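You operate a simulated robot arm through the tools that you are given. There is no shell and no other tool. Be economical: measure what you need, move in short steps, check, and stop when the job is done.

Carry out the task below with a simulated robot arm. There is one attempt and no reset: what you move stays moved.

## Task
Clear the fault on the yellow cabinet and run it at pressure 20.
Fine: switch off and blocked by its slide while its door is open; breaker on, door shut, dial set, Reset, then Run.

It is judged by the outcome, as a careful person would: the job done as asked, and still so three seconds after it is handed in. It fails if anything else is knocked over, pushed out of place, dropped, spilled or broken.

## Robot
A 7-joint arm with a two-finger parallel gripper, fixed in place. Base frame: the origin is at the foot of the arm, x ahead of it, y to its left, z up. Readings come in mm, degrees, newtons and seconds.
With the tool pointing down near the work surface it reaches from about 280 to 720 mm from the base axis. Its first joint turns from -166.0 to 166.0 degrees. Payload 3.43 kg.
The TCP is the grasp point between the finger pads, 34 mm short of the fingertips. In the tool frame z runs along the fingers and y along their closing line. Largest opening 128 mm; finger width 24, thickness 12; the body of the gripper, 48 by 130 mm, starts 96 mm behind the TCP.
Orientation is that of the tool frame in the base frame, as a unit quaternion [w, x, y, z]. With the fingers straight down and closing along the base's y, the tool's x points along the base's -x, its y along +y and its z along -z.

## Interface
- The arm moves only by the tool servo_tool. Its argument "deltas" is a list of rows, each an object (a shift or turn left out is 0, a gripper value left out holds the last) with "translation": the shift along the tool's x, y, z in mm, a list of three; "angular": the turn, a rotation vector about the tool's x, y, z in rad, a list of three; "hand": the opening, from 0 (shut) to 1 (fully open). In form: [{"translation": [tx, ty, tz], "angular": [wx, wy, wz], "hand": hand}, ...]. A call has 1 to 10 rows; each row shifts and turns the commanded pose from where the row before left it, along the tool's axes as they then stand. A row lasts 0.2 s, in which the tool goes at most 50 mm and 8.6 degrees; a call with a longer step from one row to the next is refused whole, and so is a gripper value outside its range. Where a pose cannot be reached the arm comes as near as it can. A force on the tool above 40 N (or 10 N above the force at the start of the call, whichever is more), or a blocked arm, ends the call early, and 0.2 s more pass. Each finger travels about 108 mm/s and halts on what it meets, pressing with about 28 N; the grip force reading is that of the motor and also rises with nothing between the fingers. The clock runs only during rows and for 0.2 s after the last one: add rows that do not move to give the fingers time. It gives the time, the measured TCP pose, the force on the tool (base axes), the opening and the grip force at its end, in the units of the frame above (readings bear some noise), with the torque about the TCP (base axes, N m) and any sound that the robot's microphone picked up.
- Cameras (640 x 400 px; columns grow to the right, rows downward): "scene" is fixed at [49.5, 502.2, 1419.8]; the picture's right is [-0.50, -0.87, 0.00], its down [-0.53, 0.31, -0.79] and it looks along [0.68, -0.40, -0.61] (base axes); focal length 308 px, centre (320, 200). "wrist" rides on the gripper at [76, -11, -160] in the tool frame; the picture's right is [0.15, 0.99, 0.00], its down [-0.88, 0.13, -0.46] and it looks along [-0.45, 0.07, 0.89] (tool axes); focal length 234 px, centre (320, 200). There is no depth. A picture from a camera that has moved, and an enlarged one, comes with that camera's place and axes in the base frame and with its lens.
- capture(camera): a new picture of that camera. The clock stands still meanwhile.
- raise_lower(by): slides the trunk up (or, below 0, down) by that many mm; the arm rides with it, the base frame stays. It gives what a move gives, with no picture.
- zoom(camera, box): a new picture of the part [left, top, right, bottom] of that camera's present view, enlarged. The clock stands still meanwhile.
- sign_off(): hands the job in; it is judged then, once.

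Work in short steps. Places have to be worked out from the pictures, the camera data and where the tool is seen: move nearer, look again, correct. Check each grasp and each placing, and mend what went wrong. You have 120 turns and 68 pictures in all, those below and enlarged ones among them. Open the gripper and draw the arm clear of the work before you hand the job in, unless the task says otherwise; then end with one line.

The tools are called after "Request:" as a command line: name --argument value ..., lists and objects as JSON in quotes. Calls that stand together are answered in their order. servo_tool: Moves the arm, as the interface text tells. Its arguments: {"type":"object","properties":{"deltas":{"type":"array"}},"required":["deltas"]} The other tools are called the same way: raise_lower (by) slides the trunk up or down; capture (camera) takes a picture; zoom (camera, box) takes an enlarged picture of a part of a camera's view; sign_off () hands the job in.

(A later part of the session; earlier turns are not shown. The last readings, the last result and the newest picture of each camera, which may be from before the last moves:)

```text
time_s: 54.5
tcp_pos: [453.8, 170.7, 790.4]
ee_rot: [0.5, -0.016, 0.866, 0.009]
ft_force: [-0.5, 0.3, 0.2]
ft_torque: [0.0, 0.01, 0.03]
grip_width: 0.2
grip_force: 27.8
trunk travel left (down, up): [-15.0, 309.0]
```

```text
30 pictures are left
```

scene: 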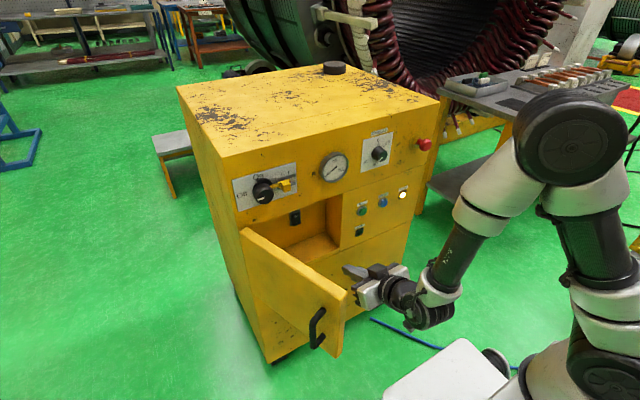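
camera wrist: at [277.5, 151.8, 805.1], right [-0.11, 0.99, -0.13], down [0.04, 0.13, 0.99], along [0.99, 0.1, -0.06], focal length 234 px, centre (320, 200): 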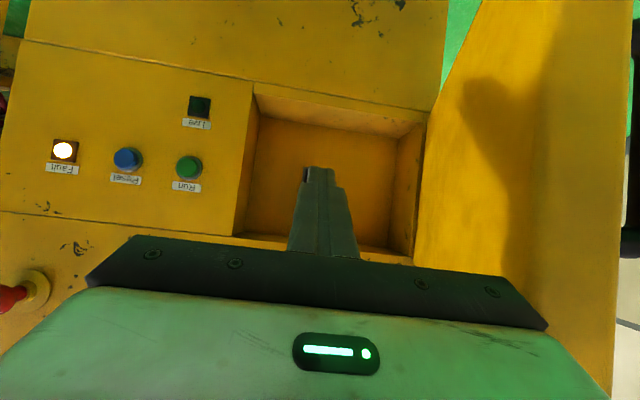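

Now into the cavity. I'll straighten the yaw and move to TCP (690,177,725), short of the rocker.

Request:
servo_tool --deltas '[{"angular": [0.028, 0, 0.016]}, {"translation": [-10.3, 1, 39.5]}, {"translation": [-10.3, 1, 39.5]}, {"translation": [-10.3, 1, 39.5]}, {"translation": [-10.3, 1, 39.5]}, {"translation": [-10.3, 1, 39.5]}, {"translation": [-10.3, 1, 39.5]}, {}]'

Request:
capture --camera "wrist"

Request:
zoom --camera "scene" --box '[260, 190, 360, 260]'

```text
time_s: 56.3
tcp_pos: [690.2, 178.5, 723.3]
ee_rot: [0.5, -0.002, 0.866, 0.001]
ft_force: [0.1, 0.3, 0.4]
ft_torque: [0.0, -0.03, 0.0]
grip_width: 0.3
grip_force: 28.5
trunk travel left (down, up): [-15.0, 309.0]
```

```text
29 pictures are left
camera wrist: at [513.4, 164.9, 738.2], right [-0.08, 0.99, -0.13], down [0.05, 0.13, 0.99], along [1.0, 0.07, -0.06], focal length 234 px, centre (320, 200)
```

wrist: 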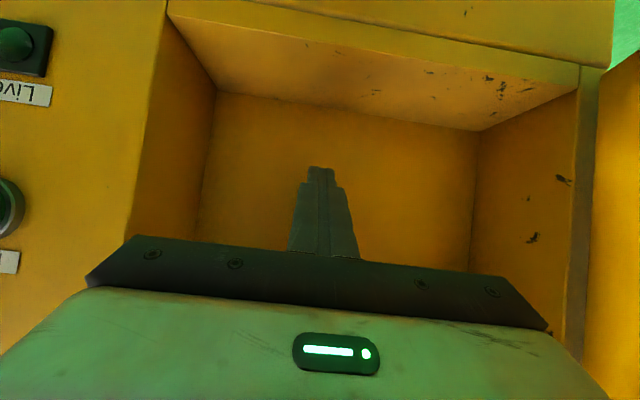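

```text
5.71 times, centred on (310, 225) of scene
camera zoom: at [49.5, 502.2, 1419.8], right [-0.5, -0.87, 0.0], down [-0.53, 0.31, -0.79], along [0.68, -0.4, -0.61], focal length 1762 px, centre (377, 57)
```

zoom: 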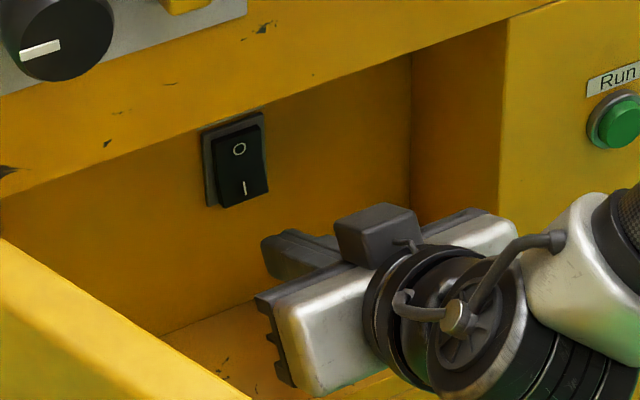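

The fingers are aligned just below and in front of the "I" half. I'll advance along +x in small steps and press.

Request:
servo_tool --deltas '[{"translation": [-7.6, 0, 7.2]}, {"translation": [-7.5, 0, 13]}, {"translation": [-2, 0, 3.5]}, {"translation": [-2, 0, 3.5]}, {"translation": [-2, 0, 3.5]}, {"translation": [-1.5, 0, 2.6]}]'

```text
time_s: 57.7
tcp_pos: [725.0, 179.9, 722.7]
ee_rot: [0.495, -0.004, 0.869, 0.004]
ft_force: [-15.7, -1.2, 6.1]
ft_torque: [0.15, -0.22, -0.01]
grip_width: 0.1
grip_force: 28.2
trunk travel left (down, up): [-15.0, 309.0]
stopped in row 6: the force on the tool passed its limit at 46 N (the readings are from after the stop); the commanded pose is now the measured one
```

Request:
zoom --camera "scene" --box '[260, 170, 380, 260]'

```text
4.44 times, centred on (320, 215) of scene
camera zoom: at [49.5, 502.2, 1419.8], right [-0.5, -0.87, 0.0], down [-0.53, 0.31, -0.79], along [0.68, -0.4, -0.61], focal length 1370 px, centre (320, 133)
```

zoom: 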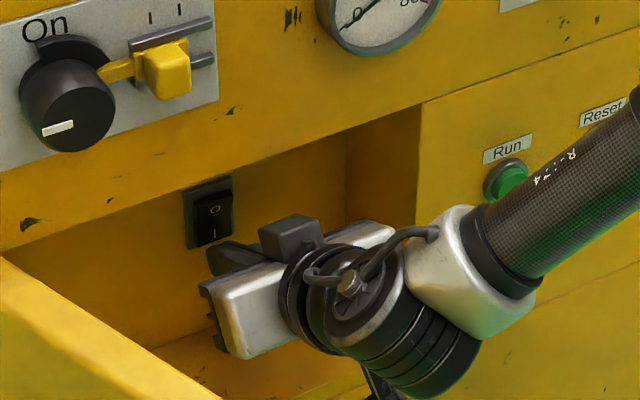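

The force passed 46 N and the rocker looks tipped. I'll back off 40 mm and check it.

Request:
servo_tool --deltas '[{"translation": [10, 0, -17.3]}, {"translation": [10, 0, -17.3]}, {}]'

Request:
zoom --camera "scene" --box '[270, 190, 320, 230]'

```text
time_s: 58.5
tcp_pos: [685.1, 178.1, 725.1]
ee_rot: [0.495, -0.003, 0.869, 0.002]
ft_force: [0.5, -0.4, 0.3]
ft_torque: [0.0, 0.0, -0.01]
grip_width: 0.0
grip_force: 27.7
trunk travel left (down, up): [-15.0, 309.0]
```

```text
10.00 times, centred on (295, 210) of scene
camera zoom: at [49.5, 502.2, 1419.8], right [-0.5, -0.87, 0.0], down [-0.53, 0.31, -0.79], along [0.68, -0.4, -0.61], focal length 3084 px, centre (570, 100)
```

zoom: 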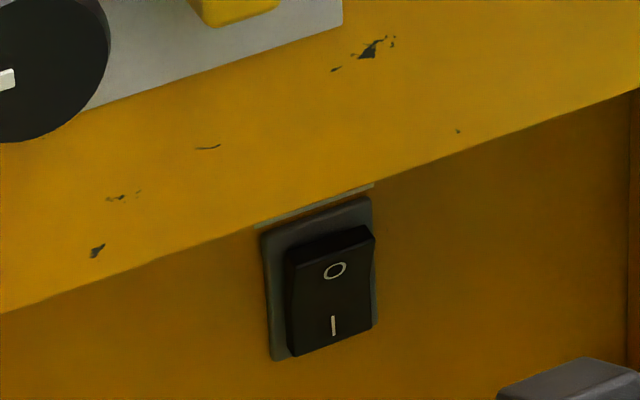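

The top (O) half now sticks out and "I" is pressed, so the breaker is ON. I'll withdraw from the cavity and rise over the door.

Request:
servo_tool --deltas '[{"translation": [10.3, -1, -39]}, {"translation": [10.3, -1, -39]}, {"translation": [10.3, -1, -39]}, {"translation": [10.3, -1, -39]}, {"translation": [10.3, -1, -39]}, {"translation": [10.3, -1, -39]}, {}]'

Request:
raise_lower --by 240

Request:
servo_tool --deltas '[{"translation": [0, 45, 0], "hand": 0.5}, {"translation": [0, 45, 0]}, {"translation": [7, 45, -12]}, {"translation": [7, 40, -12]}, {"translation": [10, 40, -18]}, {"translation": [10, 20, -18]}, {"translation": [10, 0, -18]}, {}]'

```text
time_s: 60.1
tcp_pos: [451.2, 172.5, 790.3]
ee_rot: [0.495, -0.003, 0.869, 0.003]
ft_force: [-0.6, -0.2, -0.7]
ft_torque: [0.01, -0.01, -0.02]
grip_width: 0.0
grip_force: 28.2
trunk travel left (down, up): [-15.0, 309.0]
```

```text
time_s: 62.6
tcp_pos: [453.0, 171.6, 1030.2]
ee_rot: [0.495, -0.003, 0.869, 0.003]
ft_force: [0.7, -0.5, 0.6]
ft_torque: [-0.01, -0.03, -0.01]
grip_width: 0.1
grip_force: 27.9
trunk travel left (down, up): [-255.0, 69.0]
```

```text
time_s: 64.4
tcp_pos: [359.4, 405.1, 1032.4]
ee_rot: [0.496, -0.003, 0.868, 0.003]
ft_force: [-0.1, 0.3, -0.2]
ft_torque: [-0.02, 0.0, -0.02]
grip_width: 63.8
grip_force: 0.1
trunk travel left (down, up): [-255.0, 69.0]
```

I'm back above the outside of the door. I'll yaw to the pose I released the handle from, then descend.

Request:
servo_tool --deltas '[{"translation": [2, -3, -10.5], "angular": [0.1184, 0, 0.0684]}, {"angular": [0.1184, 0, 0.0684]}, {"angular": [0.1184, 0, 0.0684]}, {"angular": [0.1184, 0, 0.0684]}, {"angular": [0.1184, 0, 0.0684]}, {"angular": [0.1184, 0, 0.0684]}, {"angular": [0.1184, 0, 0.0684]}, {"angular": [0.1184, 0, 0.0684]}, {"angular": [0.1184, 0, 0.0684]}, {}]'

Request:
raise_lower --by -250

Request:
capture --camera "wrist"

```text
time_s: 66.6
tcp_pos: [350.8, 402.4, 1034.6]
ee_rot: [0.405, 0.496, 0.711, -0.29]
ft_force: [-0.4, -1.0, -0.4]
ft_torque: [-0.02, -0.01, 0.0]
grip_width: 63.9
grip_force: 0.0
trunk travel left (down, up): [-255.0, 69.0]
```

```text
time_s: 69.2
tcp_pos: [350.5, 402.8, 784.7]
ee_rot: [0.405, 0.496, 0.711, -0.289]
ft_force: [-0.2, -0.1, 0.8]
ft_torque: [-0.03, -0.01, 0.0]
grip_width: 64.1
grip_force: 0.1
trunk travel left (down, up): [-5.0, 319.0]
```

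```text
25 pictures are left
camera wrist: at [280.0, 563.3, 801.9], right [0.9, 0.41, -0.14], down [0.15, 0.0, 0.99], along [0.4, -0.91, -0.06], focal length 234 px, centre (320, 200)
```

wrist: 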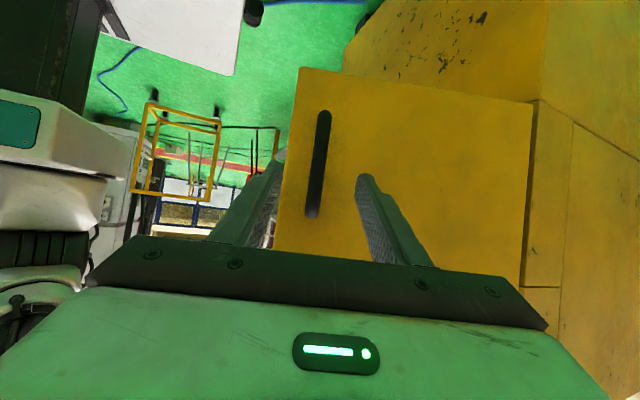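

The door hasn't moved and the handle is between the fingers. I'll advance 80 mm and grip.

Request:
servo_tool --deltas '[{"translation": [0, 0, 30]}, {"translation": [0, 0, 30]}, {"translation": [0, 0, 19]}, {"hand": 0.2}, {"hand": 0.0}, {}, {}]'

```text
time_s: 70.8
tcp_pos: [373.6, 338.4, 747.5]
ee_rot: [0.405, 0.495, 0.713, -0.288]
ft_force: [-11.2, -2.1, -2.3]
ft_torque: [0.46, -0.83, -0.17]
grip_width: 15.8
grip_force: 45.4
trunk travel left (down, up): [-5.0, 319.0]
```

The handle is gripped. I'll close the door along the reverse arc.

Request:
servo_tool --deltas '[{"translation": [-6.1, -2.5, 10.6], "angular": [-0.038, 0, -0.022]}, {"translation": [-6.1, -2.5, 10.6], "angular": [-0.038, 0, -0.022]}, {"translation": [-6.1, -2.5, 10.6], "angular": [-0.038, 0, -0.022]}, {"translation": [-6.1, -2.5, 10.6], "angular": [-0.038, 0, -0.022]}, {"translation": [-6.1, -2.5, 10.6], "angular": [-0.038, 0, -0.022]}, {"translation": [-6.1, -2.5, 10.6], "angular": [-0.038, 0, -0.022]}, {}]'

```text
time_s: 72.4
tcp_pos: [392.2, 263.8, 746.2]
ee_rot: [0.439, 0.4, 0.77, -0.232]
ft_force: [-24.3, -11.0, 4.0]
ft_torque: [-0.37, -0.9, -0.46]
grip_width: 15.5
grip_force: 45.1
trunk travel left (down, up): [-5.0, 319.0]
```

It's tracking well. I'll apply a −3 mm lateral correction and continue.

Request:
servo_tool --deltas '[{"translation": [0, -3, 0]}, {"translation": [-6.1, -2.5, 10.6], "angular": [-0.038, 0, -0.022]}, {"translation": [-6.1, -2.5, 10.6], "angular": [-0.038, 0, -0.022]}, {"translation": [-6.1, -2.5, 10.6], "angular": [-0.038, 0, -0.022]}, {"translation": [-6.1, -2.5, 10.6], "angular": [-0.038, 0, -0.022]}, {"translation": [-6.1, -2.5, 10.6], "angular": [-0.038, 0, -0.022]}, {"translation": [-6.1, -2.5, 10.6], "angular": [-0.038, 0, -0.022]}, {}]'

```text
time_s: 74.2
tcp_pos: [427.5, 201.1, 746.4]
ee_rot: [0.467, 0.295, 0.816, -0.171]
ft_force: [-0.2, -0.2, 17.4]
ft_torque: [0.09, -0.32, -0.04]
grip_width: 15.5
grip_force: 45.1
trunk travel left (down, up): [-5.0, 319.0]
```

Request:
servo_tool --deltas '[{"translation": [-1.3, 0, -0.7]}, {"translation": [-6.1, -2.5, 10.6], "angular": [-0.038, 0, -0.022]}, {"translation": [-6.1, -2.5, 10.6], "angular": [-0.038, 0, -0.022]}, {"translation": [-6.1, -2.5, 10.6], "angular": [-0.038, 0, -0.022]}, {"translation": [-6.1, -2.5, 10.6], "angular": [-0.038, 0, -0.022]}, {"translation": [-6.1, -2.5, 10.6], "angular": [-0.038, 0, -0.022]}, {"translation": [-6.1, -2.5, 10.6], "angular": [-0.038, 0, -0.022]}, {"translation": [-6.1, -2.5, 10.6], "angular": [-0.038, 0, -0.022]}, {"translation": [-6.1, -2.5, 10.6], "angular": [-0.038, 0, -0.022]}, {}]'

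```text
time_s: 76.4
tcp_pos: [499.9, 129.4, 747.1]
ee_rot: [0.489, 0.149, 0.855, -0.085]
ft_force: [-7.7, -13.0, 21.3]
ft_torque: [-0.02, 0.05, -0.36]
grip_width: 15.3
grip_force: 45.1
trunk travel left (down, up): [-5.0, 319.0]
```

About 20° remain, roughly 8 steps. I'll relieve the small lateral and vertical load and continue.

Request:
servo_tool --deltas '[{"translation": [-1.3, -2, -0.7]}, {"translation": [-6.1, -2.5, 10.6], "angular": [-0.038, 0, -0.022]}, {"translation": [-6.1, -2.5, 10.6], "angular": [-0.038, 0, -0.022]}, {"translation": [-6.1, -2.5, 10.6], "angular": [-0.038, 0, -0.022]}, {"translation": [-6.1, -2.5, 10.6], "angular": [-0.038, 0, -0.022]}, {"translation": [-6.1, -2.5, 10.6], "angular": [-0.038, 0, -0.022]}, {"translation": [-6.1, -2.5, 10.6], "angular": [-0.038, 0, -0.022]}, {"translation": [-6.1, -2.5, 10.6], "angular": [-0.038, 0, -0.022]}, {}]'

Request:
servo_tool --deltas '[{"translation": [-3, -0.5, 5.2], "angular": [-0.019, 0, -0.011]}, {"translation": [-3, -0.5, 5.2], "angular": [-0.019, 0, -0.011]}, {"translation": [-2, 0, 3.5]}, {"translation": [-2, 0, 3.5]}, {}]'

Request:
capture --camera "scene"

```text
time_s: 78.4
tcp_pos: [581.3, 92.4, 746.6]
ee_rot: [0.497, 0.018, 0.867, -0.009]
ft_force: [-2.3, -22.5, 8.8]
ft_torque: [-0.24, -0.03, -0.53]
grip_width: 15.6
grip_force: 45.0
trunk travel left (down, up): [-5.0, 319.0]
```

```text
time_s: 79.1
tcp_pos: [588.8, 89.6, 746.9]
ee_rot: [0.495, 0.0, 0.869, 0.0]
ft_force: [-21.1, -4.0, 17.9]
ft_torque: [0.04, 0.36, -0.25]
grip_width: 15.7
grip_force: 45.3
trunk travel left (down, up): [-5.0, 319.0]
stopped in row 3: the force on the tool passed its limit at 48 N (the readings are from after the stop); the commanded pose is now the measured one
```

```text
24 pictures are left
```

scene: 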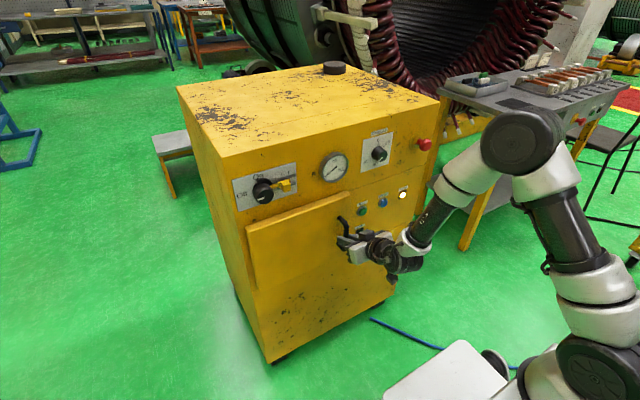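

The door is shut. I'll release the handle, back off, raise the trunk, and level the tool.

Request:
servo_tool --deltas '[{"hand": 0.5}, {}, {"translation": [0, 0, -30]}, {"translation": [0, 0, -30]}, {"translation": [0, 0, -20]}, {}]'

Request:
raise_lower --by 165

Request:
servo_tool --deltas '[{"translation": [0, 40, 0]}, {"translation": [0, 40, 0]}, {"translation": [0, 40, 0]}, {"translation": [0, 40, 0]}, {"angular": [0, -0.134, 0]}, {"angular": [0, -0.134, 0]}, {"angular": [0, -0.134, 0]}, {"angular": [0, -0.134, 0]}, {}]'

Request:
servo_tool --deltas '[{"angular": [0, 0, -0.148]}, {"angular": [0, 0, -0.148]}, {"angular": [0, 0, -0.148]}, {"angular": [0, 0, -0.148]}, {"angular": [0, 0, -0.148]}, {"angular": [0, 0, -0.148]}, {"angular": [0, 0, -0.148]}, {"angular": [0, 0, -0.148]}, {"angular": [0, 0, -0.148]}, {"angular": [0, 0, -0.148]}]'

```text
time_s: 80.5
tcp_pos: [521.6, 91.6, 785.3]
ee_rot: [0.494, -0.001, 0.869, 0.0]
ft_force: [0.2, -0.3, -0.5]
ft_torque: [0.01, -0.05, 0.0]
grip_width: 64.4
grip_force: 0.0
trunk travel left (down, up): [-5.0, 319.0]
```

```text
time_s: 82.4
tcp_pos: [521.5, 90.8, 950.4]
ee_rot: [0.495, 0.0, 0.869, 0.0]
ft_force: [-1.4, -0.4, -0.8]
ft_torque: [0.03, 0.0, 0.01]
grip_width: 63.8
grip_force: 0.1
trunk travel left (down, up): [-170.0, 154.0]
```

```text
time_s: 84.4
tcp_pos: [521.9, 250.7, 950.9]
ee_rot: [0.707, -0.001, 0.707, 0.0]
ft_force: [-0.4, -0.5, 0.6]
ft_torque: [0.02, -0.02, -0.02]
grip_width: 64.4
grip_force: 0.0
trunk travel left (down, up): [-170.0, 154.0]
```

```text
time_s: 86.6
tcp_pos: [521.8, 249.6, 948.7]
ee_rot: [0.521, -0.478, 0.522, -0.478]
ft_force: [-0.2, 0.3, -0.3]
ft_torque: [0.01, 0.0, -0.02]
grip_width: 64.0
grip_force: 0.0
trunk travel left (down, up): [-170.0, 154.0]
```

I'll finish the roll, align with the slide block at (257, 969), advance and grip.

Request:
servo_tool --deltas '[{"angular": [0, 0, -0.091]}, {"translation": [-7, -20, 0], "hand": 0.6}, {"translation": [0, 0, 35]}, {"translation": [0, 0, 31]}, {"translation": [0, 0, 30]}, {"hand": 0.3}, {"hand": 0.05}, {}, {}]'

Request:
zoom --camera "scene" --box '[220, 140, 340, 240]'

```text
time_s: 88.6
tcp_pos: [617.1, 257.3, 969.9]
ee_rot: [-0.499, 0.501, -0.5, 0.499]
ft_force: [0.5, 0.0, -1.9]
ft_torque: [0.02, -0.02, 0.31]
grip_width: 25.9
grip_force: 45.0
trunk travel left (down, up): [-170.0, 154.0]
```

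```text
4.00 times, centred on (280, 190) of scene
camera zoom: at [49.5, 502.2, 1419.8], right [-0.5, -0.87, 0.0], down [-0.53, 0.31, -0.79], along [0.68, -0.4, -0.61], focal length 1233 px, centre (480, 240)
```

zoom: 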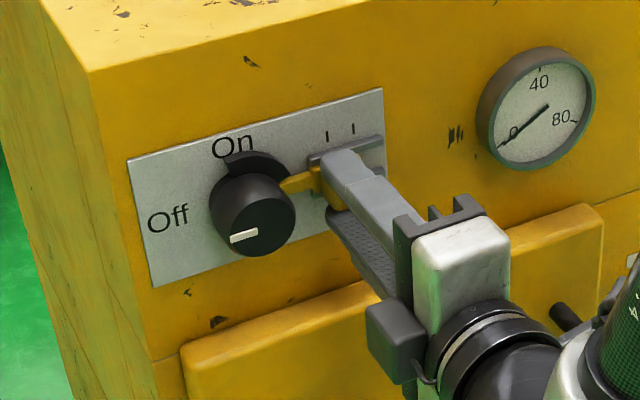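

The block is gripped. I'll slide it back to −y by ~20 mm, to its stop.

Request:
servo_tool --deltas '[{"translation": [5, 0, 0]}, {"translation": [5, 0, 0]}, {"translation": [5, 0, 0]}, {"translation": [4, 0, 0]}, {"translation": [2, 0, 0]}, {}]'

```text
time_s: 90.0
tcp_pos: [616.2, 240.2, 969.3]
ee_rot: [-0.501, 0.503, -0.498, 0.497]
ft_force: [3.7, 19.3, -3.4]
ft_torque: [0.22, 0.04, 0.54]
grip_width: 25.5
grip_force: 45.0
trunk travel left (down, up): [-170.0, 154.0]
```

The slide is at its unblocked stop. I'll release it, back off, and go to the switch knob in the same orientation.

Request:
servo_tool --deltas '[{"translation": [-3, 0, 0]}, {"hand": 0.6}, {}, {"translation": [0, 0, -35]}, {"translation": [0, 0, -30]}, {"translation": [-38, 0, 0]}, {"translation": [-37, 0, 0]}, {}]'

Request:
zoom --camera "scene" --box '[220, 140, 340, 240]'

```text
time_s: 91.8
tcp_pos: [551.7, 314.5, 970.4]
ee_rot: [-0.499, 0.501, -0.5, 0.5]
ft_force: [-0.5, -0.4, -0.3]
ft_torque: [-0.02, 0.01, 0.01]
grip_width: 76.8
grip_force: 0.0
trunk travel left (down, up): [-170.0, 154.0]
```

```text
4.00 times, centred on (280, 190) of scene
camera zoom: at [49.5, 502.2, 1419.8], right [-0.5, -0.87, 0.0], down [-0.53, 0.31, -0.79], along [0.68, -0.4, -0.61], focal length 1233 px, centre (480, 240)
```

zoom: 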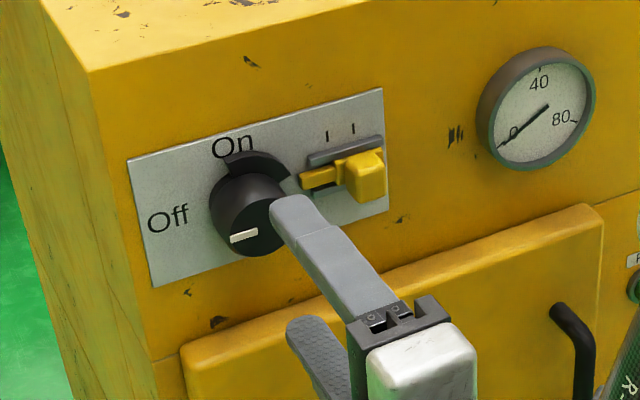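

The slide is fully back. I'll grip the knob and turn it clockwise 90° to On.

Request:
servo_tool --deltas '[{"translation": [0, 0, 33]}, {"translation": [0, 0, 32]}, {"hand": 0.3}, {"hand": 0.2}, {}, {}]'

Request:
servo_tool --deltas '[{"angular": [0, 0, 0.13]}, {"angular": [0, 0, 0.14]}, {"angular": [0, 0, 0.14]}, {"angular": [0, 0, 0.14]}, {"angular": [0, 0, 0.14]}, {"angular": [0, 0, 0.14]}, {"angular": [0, 0, 0.14]}, {"angular": [0, 0, 0.14]}, {"angular": [0, 0, 0.14]}]'

Request:
servo_tool --deltas '[{"angular": [0, 0, 0.14]}, {"angular": [0, 0, 0.14]}, {"angular": [0, 0, 0.04]}, {}]'

Request:
zoom --camera "scene" --box '[220, 140, 340, 240]'

```text
time_s: 93.2
tcp_pos: [618.8, 314.6, 970.3]
ee_rot: [-0.499, 0.502, -0.5, 0.499]
ft_force: [1.3, -0.6, -5.3]
ft_torque: [-0.01, -0.27, 0.24]
grip_width: 45.7
grip_force: 45.8
trunk travel left (down, up): [-170.0, 154.0]
```

```text
time_s: 95.2
tcp_pos: [618.3, 314.9, 969.4]
ee_rot: [0.697, -0.113, 0.699, -0.112]
ft_force: [9.6, 5.3, -5.5]
ft_torque: [0.03, -0.32, -0.32]
grip_width: 45.9
grip_force: 45.0
trunk travel left (down, up): [-170.0, 154.0]
```

```text
time_s: 96.2
tcp_pos: [617.2, 316.7, 969.6]
ee_rot: [0.706, -0.001, 0.708, 0.0]
ft_force: [14.0, 8.2, 1.3]
ft_torque: [-0.01, 0.81, -0.13]
grip_width: 45.5
grip_force: 44.5
trunk travel left (down, up): [-170.0, 154.0]
```

```text
4.00 times, centred on (280, 190) of scene
camera zoom: at [49.5, 502.2, 1419.8], right [-0.5, -0.87, 0.0], down [-0.53, 0.31, -0.79], along [0.68, -0.4, -0.61], focal length 1233 px, centre (480, 240)
```

zoom: 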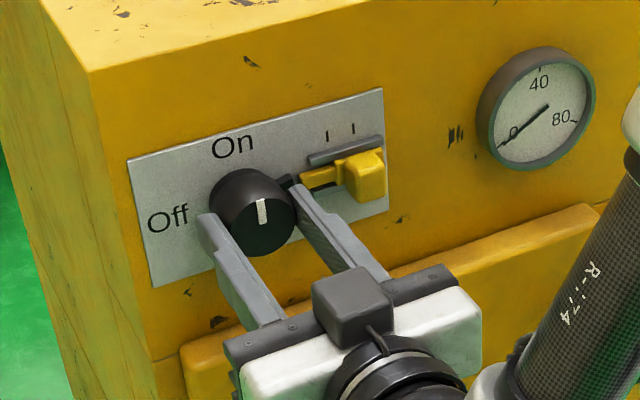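

The switch is On. I'll release, back off, and move to the dial with the trunk lowered so the arm can hold the tool level there.

Request:
servo_tool --deltas '[{"hand": 0.6}, {}, {"translation": [0, 0, -35]}, {"translation": [0, 0, -35]}, {"translation": [0, 0, -25]}, {"translation": [-40, 0, 0]}, {"translation": [-40, 0, 0]}, {}]'

Request:
raise_lower --by -165

Request:
servo_tool --deltas '[{"translation": [-20, -40, 0]}, {"translation": [-20, -40, 0]}, {"translation": [-20, -40, 0]}, {"translation": [-20, -40, 0]}, {"translation": [-2, -48, 0]}, {"translation": [-2, -48, 0]}, {"translation": [0, -48, 0]}, {"translation": [0, -40, 0]}, {}]'

Request:
capture --camera "wrist"

```text
time_s: 98.0
tcp_pos: [524.2, 314.3, 1050.0]
ee_rot: [0.706, -0.001, 0.708, 0.0]
ft_force: [0.3, -0.7, 1.6]
ft_torque: [-0.02, -0.01, 0.03]
grip_width: 76.8
grip_force: 0.1
trunk travel left (down, up): [-170.0, 154.0]
```

```text
time_s: 99.8
tcp_pos: [523.3, 313.5, 885.1]
ee_rot: [0.706, -0.001, 0.708, -0.001]
ft_force: [-0.1, -0.6, 0.8]
ft_torque: [0.01, 0.01, -0.03]
grip_width: 76.9
grip_force: 0.0
trunk travel left (down, up): [-5.0, 319.0]
```

```text
time_s: 101.8
tcp_pos: [531.6, 73.6, 970.1]
ee_rot: [0.706, -0.001, 0.709, -0.001]
ft_force: [-0.3, 0.7, -0.1]
ft_torque: [0.0, 0.02, 0.0]
grip_width: 76.9
grip_force: 0.1
out of reach, approached as far as the arm can: row 6, 7, 8
trunk travel left (down, up): [-5.0, 319.0]
```

```text
20 pictures are left
camera wrist: at [371.9, 61.4, 895.4], right [0.0, 0.99, -0.15], down [-0.45, 0.13, 0.88], along [0.89, 0.07, 0.45], focal length 234 px, centre (320, 200)
```

wrist: 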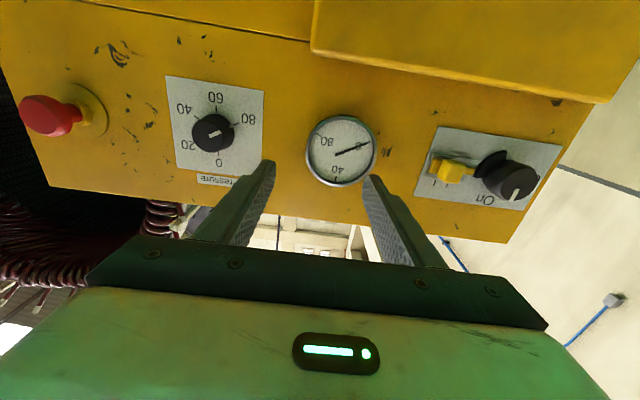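

The dial is at y≈-48, z≈966. I'll move forward a bit first, where the wrist has more room, then go −y.

Request:
servo_tool --deltas '[{"translation": [0, 0, 25]}, {"translation": [0, -20, 15]}, {"translation": [0, -25, 0]}, {"translation": [0, -25, 0]}, {"translation": [0, -25, 0]}, {"translation": [0, -25, 0]}, {}]'

```text
time_s: 103.4
tcp_pos: [557.1, 74.0, 970.1]
ee_rot: [0.706, -0.001, 0.708, -0.001]
ft_force: [0.0, 0.2, 0.6]
ft_torque: [0.02, -0.01, 0.02]
grip_width: 76.7
grip_force: 0.1
out of reach, approached as far as the arm can: row 2, 3, 4, 5, 6
trunk travel left (down, up): [-5.0, 319.0]
```

It's stuck at y≈74 regardless of x. I'll look at the arm's shape.

Request:
capture --camera "scene"

```text
19 pictures are left
```

scene: 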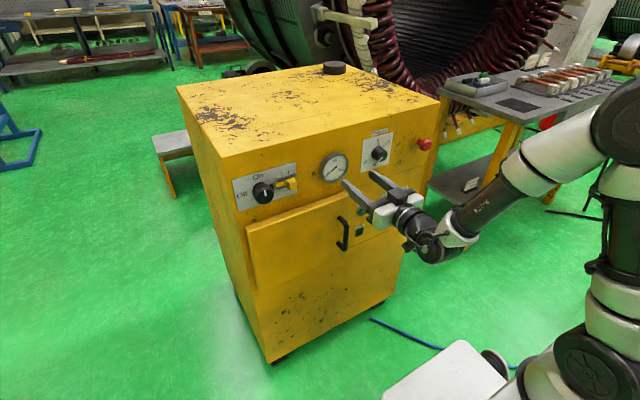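

The pose looks in-plane, so a wrist joint is probably limiting. I'll roll the tool −90°, which worked earlier on the switch, and then test −y motion.

Request:
servo_tool --deltas '[{"translation": [0, 0, -15], "angular": [0, 0, -0.14]}, {"angular": [0, 0, -0.14]}, {"angular": [0, 0, -0.14]}, {"angular": [0, 0, -0.14]}, {"angular": [0, 0, -0.14]}, {"angular": [0, 0, -0.14]}, {}]'

Request:
servo_tool --deltas '[{"translation": [13.4, -14.9, 0]}, {"translation": [13.4, -14.9, 0]}, {}]'

```text
time_s: 105.0
tcp_pos: [541.9, 75.4, 970.9]
ee_rot: [0.645, -0.29, 0.646, -0.288]
ft_force: [-0.8, 0.4, -0.5]
ft_torque: [-0.03, 0.0, 0.02]
grip_width: 77.0
grip_force: 0.0
trunk travel left (down, up): [-5.0, 319.0]
```

```text
time_s: 105.8
tcp_pos: [541.9, 73.6, 970.4]
ee_rot: [0.645, -0.29, 0.646, -0.287]
ft_force: [0.3, -0.7, 0.5]
ft_torque: [-0.03, -0.01, -0.02]
grip_width: 76.8
grip_force: 0.0
out of reach, approached as far as the arm can: row 1, 2
trunk travel left (down, up): [-5.0, 319.0]
```

Roll isn't the limit; it looks like the wrist is in an awkward branch, with the forearm roll near its stop. I'll go back to tool-down to unwind it, shift to y≈-48, then pitch up again from there.

Request:
servo_tool --deltas '[{"angular": [0, 0, 0.14]}, {"angular": [0, 0, 0.14]}, {"angular": [0, 0, 0.14]}, {"angular": [0, 0, 0.14]}, {"angular": [0, 0, 0.14]}, {"angular": [0, 0, 0.14]}, {"angular": [0, 0.14, 0]}, {"angular": [0, 0.14, 0]}, {"angular": [0, 0.14, 0]}, {"angular": [0, 0.14, 0]}]'

Request:
servo_tool --deltas '[{"angular": [0, 0.14, 0]}, {"angular": [0, 0.14, 0]}, {"angular": [0, 0.14, 0]}, {"angular": [0, 0.14, 0]}, {"translation": [0, -30, 0]}, {"translation": [0, -30, 0]}, {"translation": [0, -30, 0]}, {"translation": [0, -32, 0]}, {}]'

```text
time_s: 108.0
tcp_pos: [541.5, 74.2, 970.7]
ee_rot: [0.482, -0.001, 0.876, 0.0]
ft_force: [-0.1, -0.1, -0.2]
ft_torque: [0.01, 0.0, -0.01]
grip_width: 76.8
grip_force: 0.0
trunk travel left (down, up): [-5.0, 319.0]
```

```text
time_s: 110.0
tcp_pos: [539.6, -59.4, 974.5]
ee_rot: [0.296, 0.013, 0.955, -0.019]
ft_force: [-0.4, 0.3, 0.6]
ft_torque: [-0.03, -0.03, 0.0]
grip_width: 76.7
grip_force: 0.1
out of reach, approached as far as the arm can: row 1, 2
trunk travel left (down, up): [-5.0, 319.0]
```

It's across to y≈-59 now. I'll pitch back up stepwise.

Request:
servo_tool --deltas '[{"angular": [0, -0.14, 0]}, {"angular": [0, -0.14, 0]}, {"angular": [0, -0.14, 0]}, {"angular": [0, -0.14, 0]}, {"angular": [0, -0.14, 0]}, {"angular": [0, -0.14, 0]}, {"angular": [0, -0.13, 0]}, {}]'

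```text
time_s: 111.8
tcp_pos: [540.4, -80.2, 973.6]
ee_rot: [0.675, 0.014, 0.735, -0.063]
ft_force: [0.3, -0.2, 0.4]
ft_torque: [0.0, 0.04, 0.01]
grip_width: 76.8
grip_force: 0.1
out of reach, approached as far as the arm can: row 3, 4, 5
trunk travel left (down, up): [-5.0, 319.0]
```

I'm now on the mirrored branch, nearly level at y≈-80. I'll correct the residual roll, yaw and pitch while moving forward toward the dial axis.

Request:
servo_tool --deltas '[{"translation": [0, 0, 22], "angular": [0, 0, 0.07]}, {"translation": [3, 0, 22], "angular": [-0.04, -0.03, 0]}, {"translation": [3, 10, 0], "angular": [-0.04, -0.03, 0]}, {"translation": [0, 12, 0], "angular": [-0.03, -0.02, 0]}, {}]'

```text
time_s: 113.0
tcp_pos: [584.2, -62.4, 964.4]
ee_rot: [0.706, 0.001, 0.708, -0.001]
ft_force: [-0.2, 0.3, 0.5]
ft_torque: [0.04, -0.01, 0.0]
grip_width: 76.8
grip_force: 0.1
trunk travel left (down, up): [-5.0, 319.0]
```

It's level at y=-62 with no limit hit. I'll shift to y≈-48 and look.

Request:
servo_tool --deltas '[{"translation": [-1, 14, 0]}, {}]'

Request:
capture --camera "wrist"

```text
time_s: 113.6
tcp_pos: [586.2, -48.0, 964.3]
ee_rot: [0.707, 0.001, 0.708, -0.001]
ft_force: [0.0, -1.1, 0.3]
ft_torque: [0.02, 0.03, -0.03]
grip_width: 76.8
grip_force: 0.0
trunk travel left (down, up): [-5.0, 319.0]
```

```text
18 pictures are left
camera wrist: at [425.3, -59.5, 890.5], right [0.0, 0.99, -0.15], down [-0.45, 0.13, 0.88], along [0.89, 0.06, 0.45], focal length 234 px, centre (320, 200)
```

wrist: 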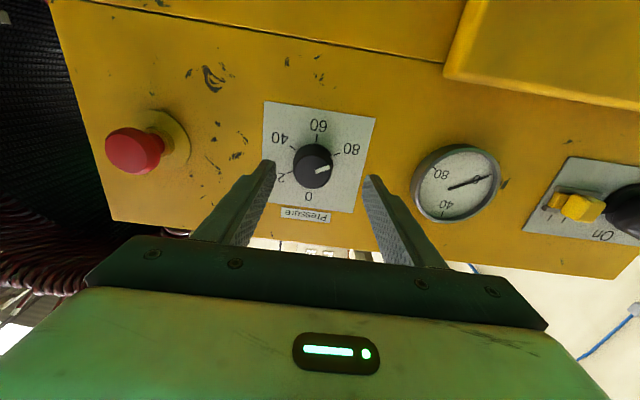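

The dial axis is at y≈-54, z≈963. I'll align, advance and grip it.

Request:
servo_tool --deltas '[{"translation": [1, -6, 0], "hand": 0.5}, {"translation": [0, 0, 16]}, {"translation": [0, 0, 15]}, {"hand": 0.2}, {"hand": 0.1}, {}, {}]'

Request:
zoom --camera "wrist" --box '[240, 80, 400, 240]'

```text
time_s: 115.2
tcp_pos: [617.1, -54.7, 965.2]
ee_rot: [0.706, 0.001, 0.708, -0.001]
ft_force: [2.1, -3.4, 0.5]
ft_torque: [-0.08, 0.72, -0.29]
grip_width: 39.6
grip_force: 45.3
trunk travel left (down, up): [-5.0, 319.0]
```

```text
2.50 times, centred on (320, 160) of wrist
camera zoom: at [456.3, -66.3, 889.4], right [0.0, 0.99, -0.15], down [-0.45, 0.13, 0.88], along [0.89, 0.06, 0.45], focal length 585 px, centre (320, 300)
```

zoom: 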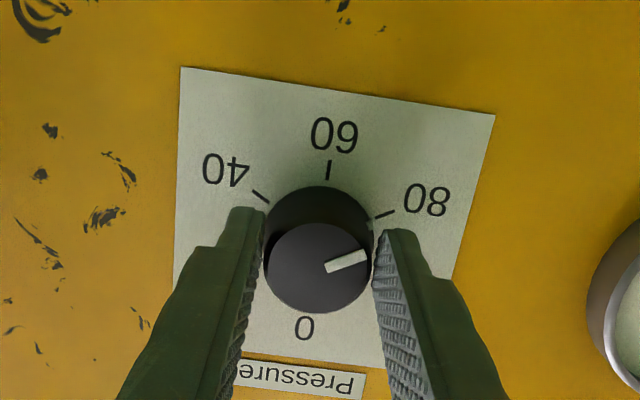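

Solid grip (39.6 mm, low side force). The scale steps are 60° per 20, so I need −180° from 80 to 20. First part now.

Request:
servo_tool --deltas '[{"angular": [0, 0, -0.14]}, {"angular": [0, 0, -0.14]}, {"angular": [0, 0, -0.14]}, {"angular": [0, 0, -0.14]}, {"angular": [0, 0, -0.14]}, {"angular": [0, 0, -0.14]}, {"angular": [0, 0, -0.14]}, {"angular": [0, 0, -0.14]}, {"angular": [0, 0, -0.14]}, {"angular": [0, 0, -0.14]}]'

```text
time_s: 117.4
tcp_pos: [615.8, -59.5, 968.5]
ee_rot: [0.54, -0.451, 0.541, -0.461]
ft_force: [6.8, -25.5, 24.1]
ft_torque: [0.12, -0.47, 0.19]
grip_width: 38.8
grip_force: 45.2
trunk travel left (down, up): [-5.0, 319.0]
```

The side force suggests the true axis is a few mm toward −y, +z. I'll re-centre and continue.

Request:
servo_tool --deltas '[{"translation": [3.2, -4.6, 0]}, {"angular": [0, 0, -0.14]}, {"angular": [0, 0, -0.14]}, {"angular": [0, 0, -0.14]}]'

Request:
zoom --camera "wrist" --box '[240, 80, 400, 240]'

```text
time_s: 118.4
tcp_pos: [616.4, -58.6, 970.7]
ee_rot: [-0.436, 0.556, -0.433, 0.56]
ft_force: [4.9, -13.5, 26.4]
ft_torque: [0.14, -0.09, -0.05]
grip_width: 38.9
grip_force: 45.3
trunk travel left (down, up): [-5.0, 319.0]
```

```text
2.50 times, centred on (320, 160) of wrist
camera zoom: at [455.9, -130.2, 1000.3], right [0.0, -0.39, -0.92], down [-0.45, 0.82, -0.35], along [0.89, 0.42, -0.17], focal length 585 px, centre (320, 300)
```

zoom: 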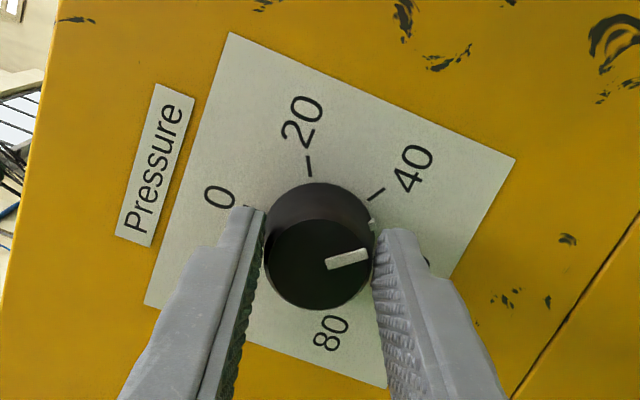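

It's tracking: the knob has turned ~104°, just short of 40. I'll re-centre and continue the remaining 76° in parts.

Request:
servo_tool --deltas '[{"translation": [2.9, -3.4, 0]}, {"angular": [0, 0, -0.14]}, {"angular": [0, 0, -0.14]}, {"angular": [0, 0, -0.14]}, {"angular": [0, 0, -0.14]}, {"angular": [0, 0, -0.14]}]'

```text
time_s: 119.8
tcp_pos: [616.7, -56.4, 973.8]
ee_rot: [-0.215, 0.674, -0.213, 0.674]
ft_force: [1.0, 7.5, 18.8]
ft_torque: [0.11, 0.61, 0.73]
grip_width: 39.2
grip_force: 45.3
trunk travel left (down, up): [-5.0, 319.0]
```

Request:
servo_tool --deltas '[{"angular": [0, 0, -0.14]}, {"angular": [0, 0, -0.14]}, {"angular": [0, 0, -0.14]}, {"angular": [0, 0, -0.14]}, {"angular": [0, 0, -0.05]}, {}]'

Request:
zoom --camera "wrist" --box '[240, 80, 400, 240]'

```text
time_s: 121.2
tcp_pos: [616.8, -55.8, 975.0]
ee_rot: [-0.005, 0.706, -0.002, 0.709]
ft_force: [-1.8, 28.3, 16.5]
ft_torque: [0.09, 0.48, 0.87]
grip_width: 39.3
grip_force: 45.4
trunk travel left (down, up): [-5.0, 319.0]
```

```text
2.50 times, centred on (320, 160) of wrist
camera zoom: at [455.8, -46.3, 1050.0], right [0.01, -0.99, 0.14], down [-0.45, -0.12, -0.88], along [0.89, -0.06, -0.45], focal length 585 px, centre (320, 300)
```

zoom: 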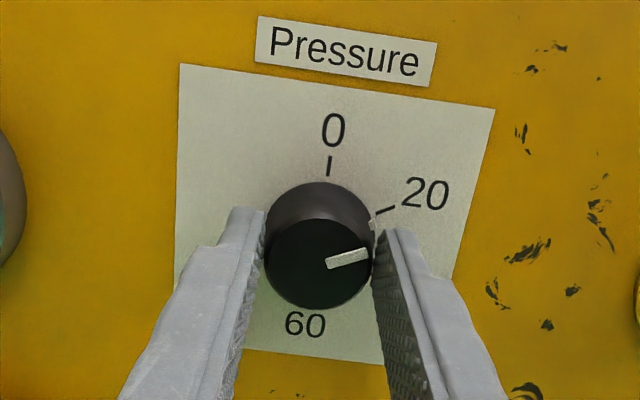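

Pointer is at about 20. I'll zoom in tighter to compare the base mark with the tick.

Request:
zoom --camera "wrist" --box '[300, 115, 360, 165]'

```text
8.00 times, centred on (330, 140) of wrist
camera zoom: at [455.8, -46.3, 1050.0], right [0.01, -0.99, 0.14], down [-0.45, -0.12, -0.88], along [0.89, -0.06, -0.45], focal length 1873 px, centre (240, 680)
```

zoom: 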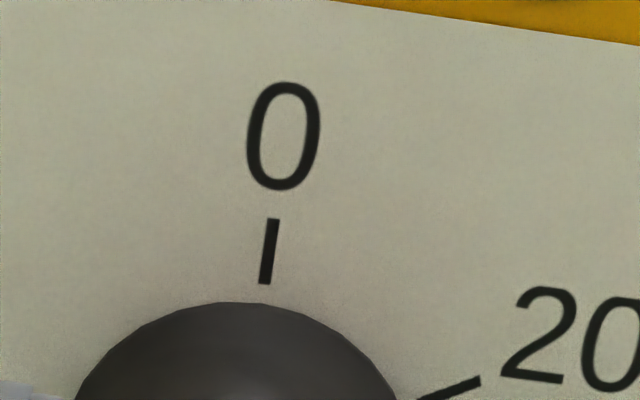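

I'll relieve the force, release, back off a little, and check the dial.

Request:
servo_tool --deltas '[{"translation": [1, -2.5, 0]}, {"hand": 0.5}, {}, {"translation": [0, 0, -30]}, {"translation": [0, 0, -20]}, {}]'

Request:
zoom --camera "wrist" --box '[270, 100, 370, 200]'

```text
time_s: 122.6
tcp_pos: [565.9, -57.4, 973.6]
ee_rot: [-0.004, 0.708, -0.005, 0.707]
ft_force: [-0.4, -0.7, 0.1]
ft_torque: [-0.01, -0.01, 0.01]
grip_width: 64.0
grip_force: 0.1
trunk travel left (down, up): [-5.0, 319.0]
```

```text
4.00 times, centred on (320, 150) of wrist
camera zoom: at [406.3, -47.6, 1050.2], right [0.0, -0.99, 0.13], down [-0.46, -0.12, -0.88], along [0.89, -0.06, -0.45], focal length 937 px, centre (320, 400)
```

zoom: 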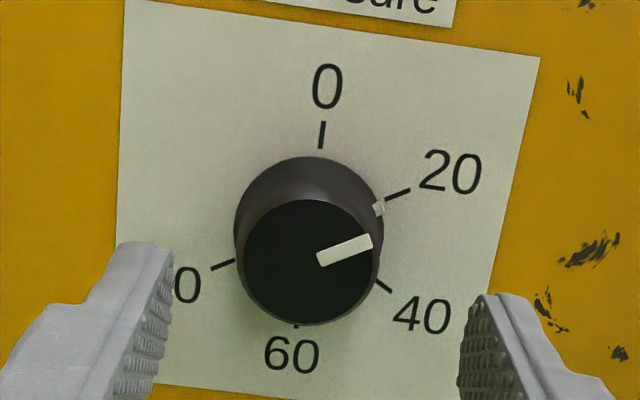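

The pointer is very close to 20. One tighter zoom will tell whether a trim is needed.

Request:
zoom --camera "wrist" --box '[295, 130, 350, 185]'

```text
7.27 times, centred on (322, 158) of wrist
camera zoom: at [406.3, -47.6, 1050.2], right [0.0, -0.99, 0.13], down [-0.46, -0.12, -0.88], along [0.89, -0.06, -0.45], focal length 1703 px, centre (302, 509)
```

zoom: 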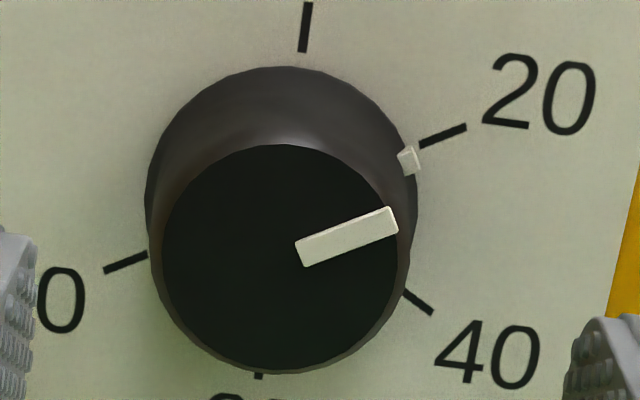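

The pointer is within about 1° of the 20 tick. Next is Reset: I'll pitch the tool 30° down, close the fingers, and descend in front of it at about (655,-109,765).

Request:
servo_tool --deltas '[{"translation": [0, 0, -10], "hand": 0}, {"angular": [0, -0.131, 0]}, {"angular": [0, -0.131, 0]}, {"angular": [0, -0.131, 0]}, {"angular": [0, -0.131, 0]}, {}]'

Request:
servo_tool --deltas '[{"translation": [-32, 10.4, 24]}, {"translation": [-32, 10.4, 24]}, {"translation": [-32, 10.4, 24]}, {"translation": [-32, 10.4, 24]}, {"translation": [-32, 10.4, 24]}, {}]'

Request:
capture --camera "wrist"

```text
time_s: 124.0
tcp_pos: [556.6, -58.0, 973.5]
ee_rot: [-0.004, 0.867, -0.005, 0.499]
ft_force: [0.4, -0.8, 0.3]
ft_torque: [-0.02, -0.02, -0.01]
grip_width: 0.0
grip_force: 27.6
trunk travel left (down, up): [-5.0, 319.0]
```

```text
time_s: 125.4
tcp_pos: [579.3, -107.2, 773.5]
ee_rot: [-0.006, 0.867, -0.004, 0.499]
ft_force: [-0.8, 0.7, 0.4]
ft_torque: [-0.01, -0.01, -0.01]
grip_width: 0.0
grip_force: 28.0
trunk travel left (down, up): [-5.0, 319.0]
```

```text
11 pictures are left
camera wrist: at [479.7, -98.5, 920.0], right [0.07, -0.99, 0.11], down [-0.84, -0.12, -0.54], along [0.54, -0.06, -0.84], focal length 234 px, centre (320, 200)
```

wrist: 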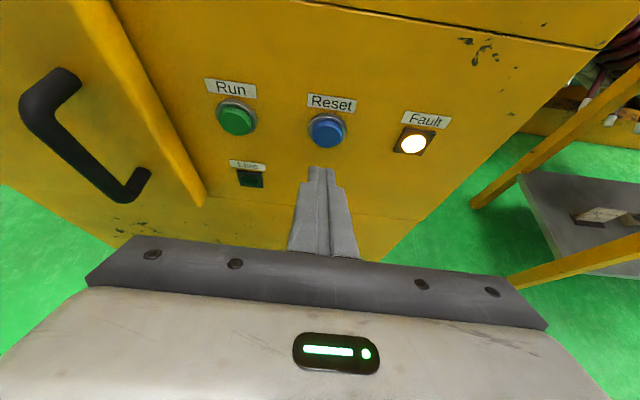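

Reset is right ahead at y≈-109, z≈772. I'll nudge up 5 mm and press along +x in small steps.

Request:
servo_tool --deltas '[{"translation": [4.3, 2, -2.5]}, {"translation": [9, 0, 15.6]}, {"translation": [2, 0, 3.5]}, {"translation": [2, 0, 3.5]}, {"translation": [2, 0, 3.5]}, {"translation": [2, 0, 3.5]}, {"translation": [2, 0, 3.5]}, {"translation": [2, 0, 3.5]}]'

Request:
capture --camera "wrist"

```text
time_s: 127.2
tcp_pos: [621.6, -108.9, 778.4]
ee_rot: [-0.005, 0.867, -0.004, 0.499]
ft_force: [-0.5, 0.5, 0.5]
ft_torque: [0.01, -0.01, 0.03]
grip_width: 0.1
grip_force: 27.7
trunk travel left (down, up): [-5.0, 319.0]
```

```text
10 pictures are left
camera wrist: at [521.9, -100.2, 925.4], right [0.07, -0.99, 0.11], down [-0.84, -0.12, -0.53], along [0.54, -0.06, -0.84], focal length 234 px, centre (320, 200)
```

wrist: 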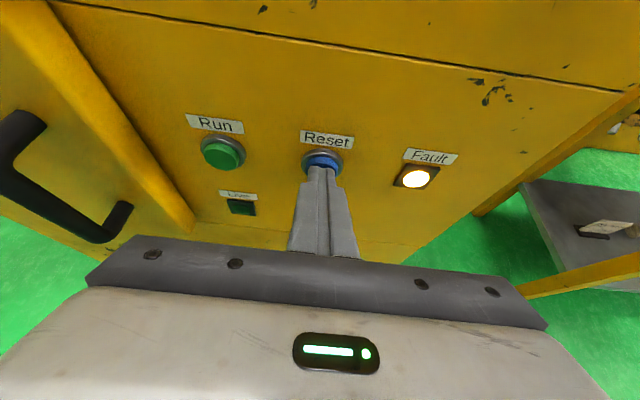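

No contact yet; the button is still a few mm ahead. I'll continue in small steps.

Request:
servo_tool --deltas '[{"translation": [2, 0, 3.5]}, {"translation": [1.5, 0, 2.6]}, {"translation": [1.5, 0, 2.6]}, {"translation": [1.5, 0, 2.6]}, {"translation": [1.5, 0, 2.6]}, {"translation": [1.5, 0, 2.6]}]'

Request:
capture --camera "wrist"

```text
time_s: 128.1
tcp_pos: [627.9, -109.0, 776.6]
ee_rot: [-0.004, 0.869, -0.005, 0.495]
ft_force: [-17.2, 1.4, 3.4]
ft_torque: [0.11, 0.01, 0.02]
grip_width: 0.3
grip_force: 27.7
trunk travel left (down, up): [-5.0, 319.0]
heard: click
stopped in row 4: the force on the tool passed its limit at 46 N (the readings are from after the stop); the commanded pose is now the measured one
```

```text
9 pictures are left
camera wrist: at [529.0, -100.8, 923.6], right [0.07, -0.99, 0.11], down [-0.84, -0.12, -0.53], along [0.54, -0.06, -0.84], focal length 234 px, centre (320, 200)
```

wrist: 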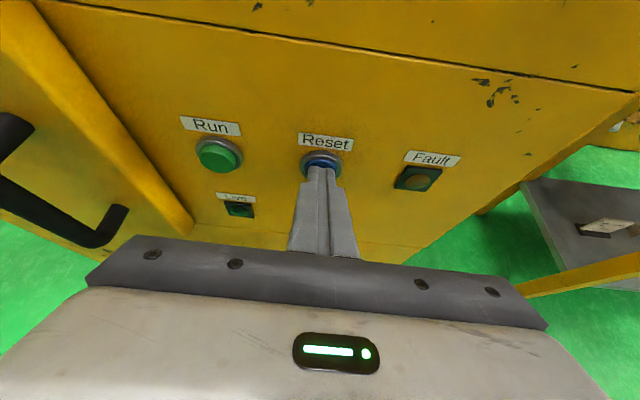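

Click heard and the Fault lamp is out. I'll back off, shift to Run (y≈-29), and press.

Request:
servo_tool --deltas '[{"translation": [-10, 0, -17.3]}, {"translation": [-7, 0, -12]}, {"translation": [0, -40, 0]}, {"translation": [0, -40, 0]}, {"translation": [3, 0, -1.7]}, {}]'

Request:
capture --camera "wrist"

```text
time_s: 129.5
tcp_pos: [596.0, -28.4, 782.4]
ee_rot: [-0.005, 0.868, -0.005, 0.497]
ft_force: [0.1, 0.0, 0.4]
ft_torque: [-0.03, 0.04, 0.01]
grip_width: 0.1
grip_force: 28.4
trunk travel left (down, up): [-5.0, 319.0]
```

```text
8 pictures are left
camera wrist: at [497.1, -19.7, 928.8], right [0.07, -0.99, 0.11], down [-0.84, -0.12, -0.53], along [0.54, -0.06, -0.84], focal length 234 px, centre (320, 200)
```

wrist: 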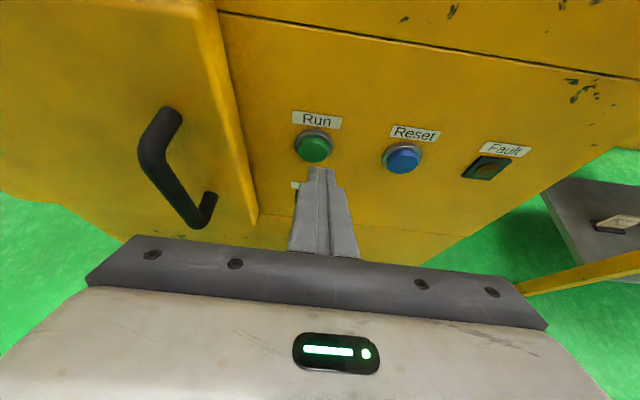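

Run sits ~7 mm further +y (y≈-21). I'll correct and press.

Request:
servo_tool --deltas '[{"translation": [0, -7, 0]}, {"translation": [8, 0, 13.8]}, {"translation": [2.5, 0, 4.3]}, {"translation": [2, 0, 3.5]}, {"translation": [1.5, 0, 2.6]}, {"translation": [1.5, 0, 2.6]}, {"translation": [1.5, 0, 2.6]}, {"translation": [1.5, 0, 2.6]}]'

```text
time_s: 131.3
tcp_pos: [628.1, -23.2, 778.3]
ee_rot: [-0.003, 0.871, -0.005, 0.491]
ft_force: [-17.6, 1.3, 2.9]
ft_torque: [0.01, 0.0, 0.05]
grip_width: 0.1
grip_force: 27.7
trunk travel left (down, up): [-5.0, 319.0]
heard: click
stopped in row 8: the force on the tool passed its limit at 46 N (the readings are from after the stop); the commanded pose is now the measured one
```

Click heard. I'll back the tool off and verify the lamp, gauge and dial.

Request:
servo_tool --deltas '[{"translation": [-10, 0, -17.3]}, {"translation": [-20, 0, -34]}, {"translation": [-12, 0, -20], "hand": 0.5}, {}]'

Request:
capture --camera "wrist"

Request:
zoom --camera "scene" --box '[230, 120, 440, 260]'

```text
time_s: 132.3
tcp_pos: [547.5, -21.8, 780.6]
ee_rot: [-0.005, 0.87, -0.004, 0.494]
ft_force: [0.0, 0.4, 0.0]
ft_torque: [0.01, 0.01, 0.0]
grip_width: 64.0
grip_force: 0.0
trunk travel left (down, up): [-5.0, 319.0]
```

```text
7 pictures are left
camera wrist: at [448.7, -13.5, 928.6], right [0.07, -0.99, 0.11], down [-0.84, -0.12, -0.52], along [0.53, -0.06, -0.84], focal length 234 px, centre (320, 200)
```

wrist: 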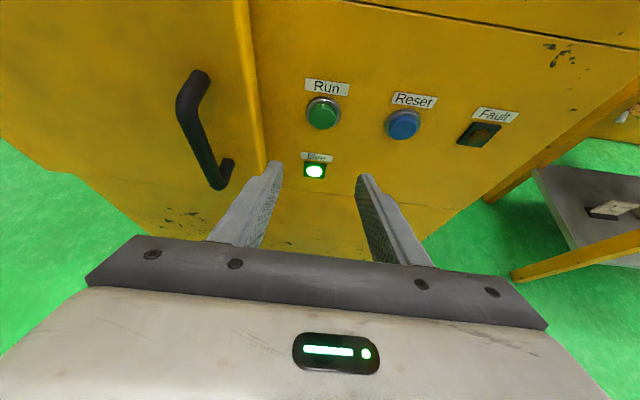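

```text
2.86 times, centred on (335, 190) of scene
camera zoom: at [49.5, 502.2, 1419.8], right [-0.5, -0.87, 0.0], down [-0.53, 0.31, -0.79], along [0.68, -0.4, -0.61], focal length 881 px, centre (277, 229)
```

zoom: 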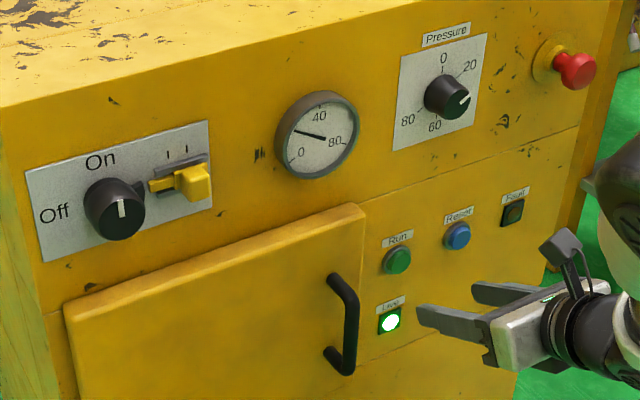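

The Live lamp is lit, Fault is out, and the gauge has risen. I'll draw further back, wait, and check the gauge and dial once more.

Request:
servo_tool --deltas '[{"translation": [-10, 20, -17]}, {"translation": [-10, 20, -17]}, {}, {}, {}, {}]'

Request:
zoom --camera "scene" --box '[310, 130, 410, 200]'

```text
time_s: 133.7
tcp_pos: [507.9, -62.2, 779.6]
ee_rot: [-0.003, 0.87, -0.006, 0.493]
ft_force: [-0.1, -0.8, 0.6]
ft_torque: [-0.01, 0.01, 0.02]
grip_width: 64.0
grip_force: 0.0
trunk travel left (down, up): [-5.0, 319.0]
```

```text
5.71 times, centred on (360, 165) of scene
camera zoom: at [49.5, 502.2, 1419.8], right [-0.5, -0.87, 0.0], down [-0.53, 0.31, -0.79], along [0.68, -0.4, -0.61], focal length 1762 px, centre (91, 400)
```

zoom: 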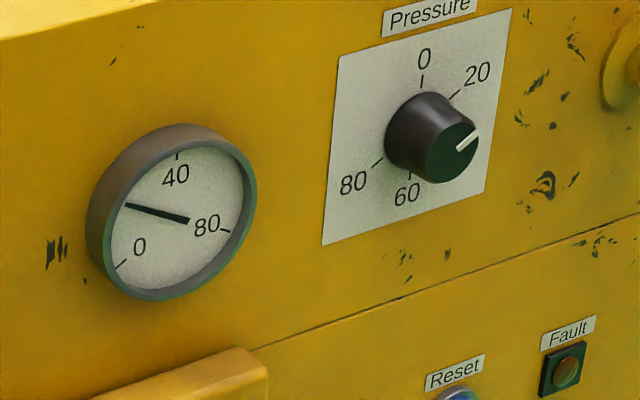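

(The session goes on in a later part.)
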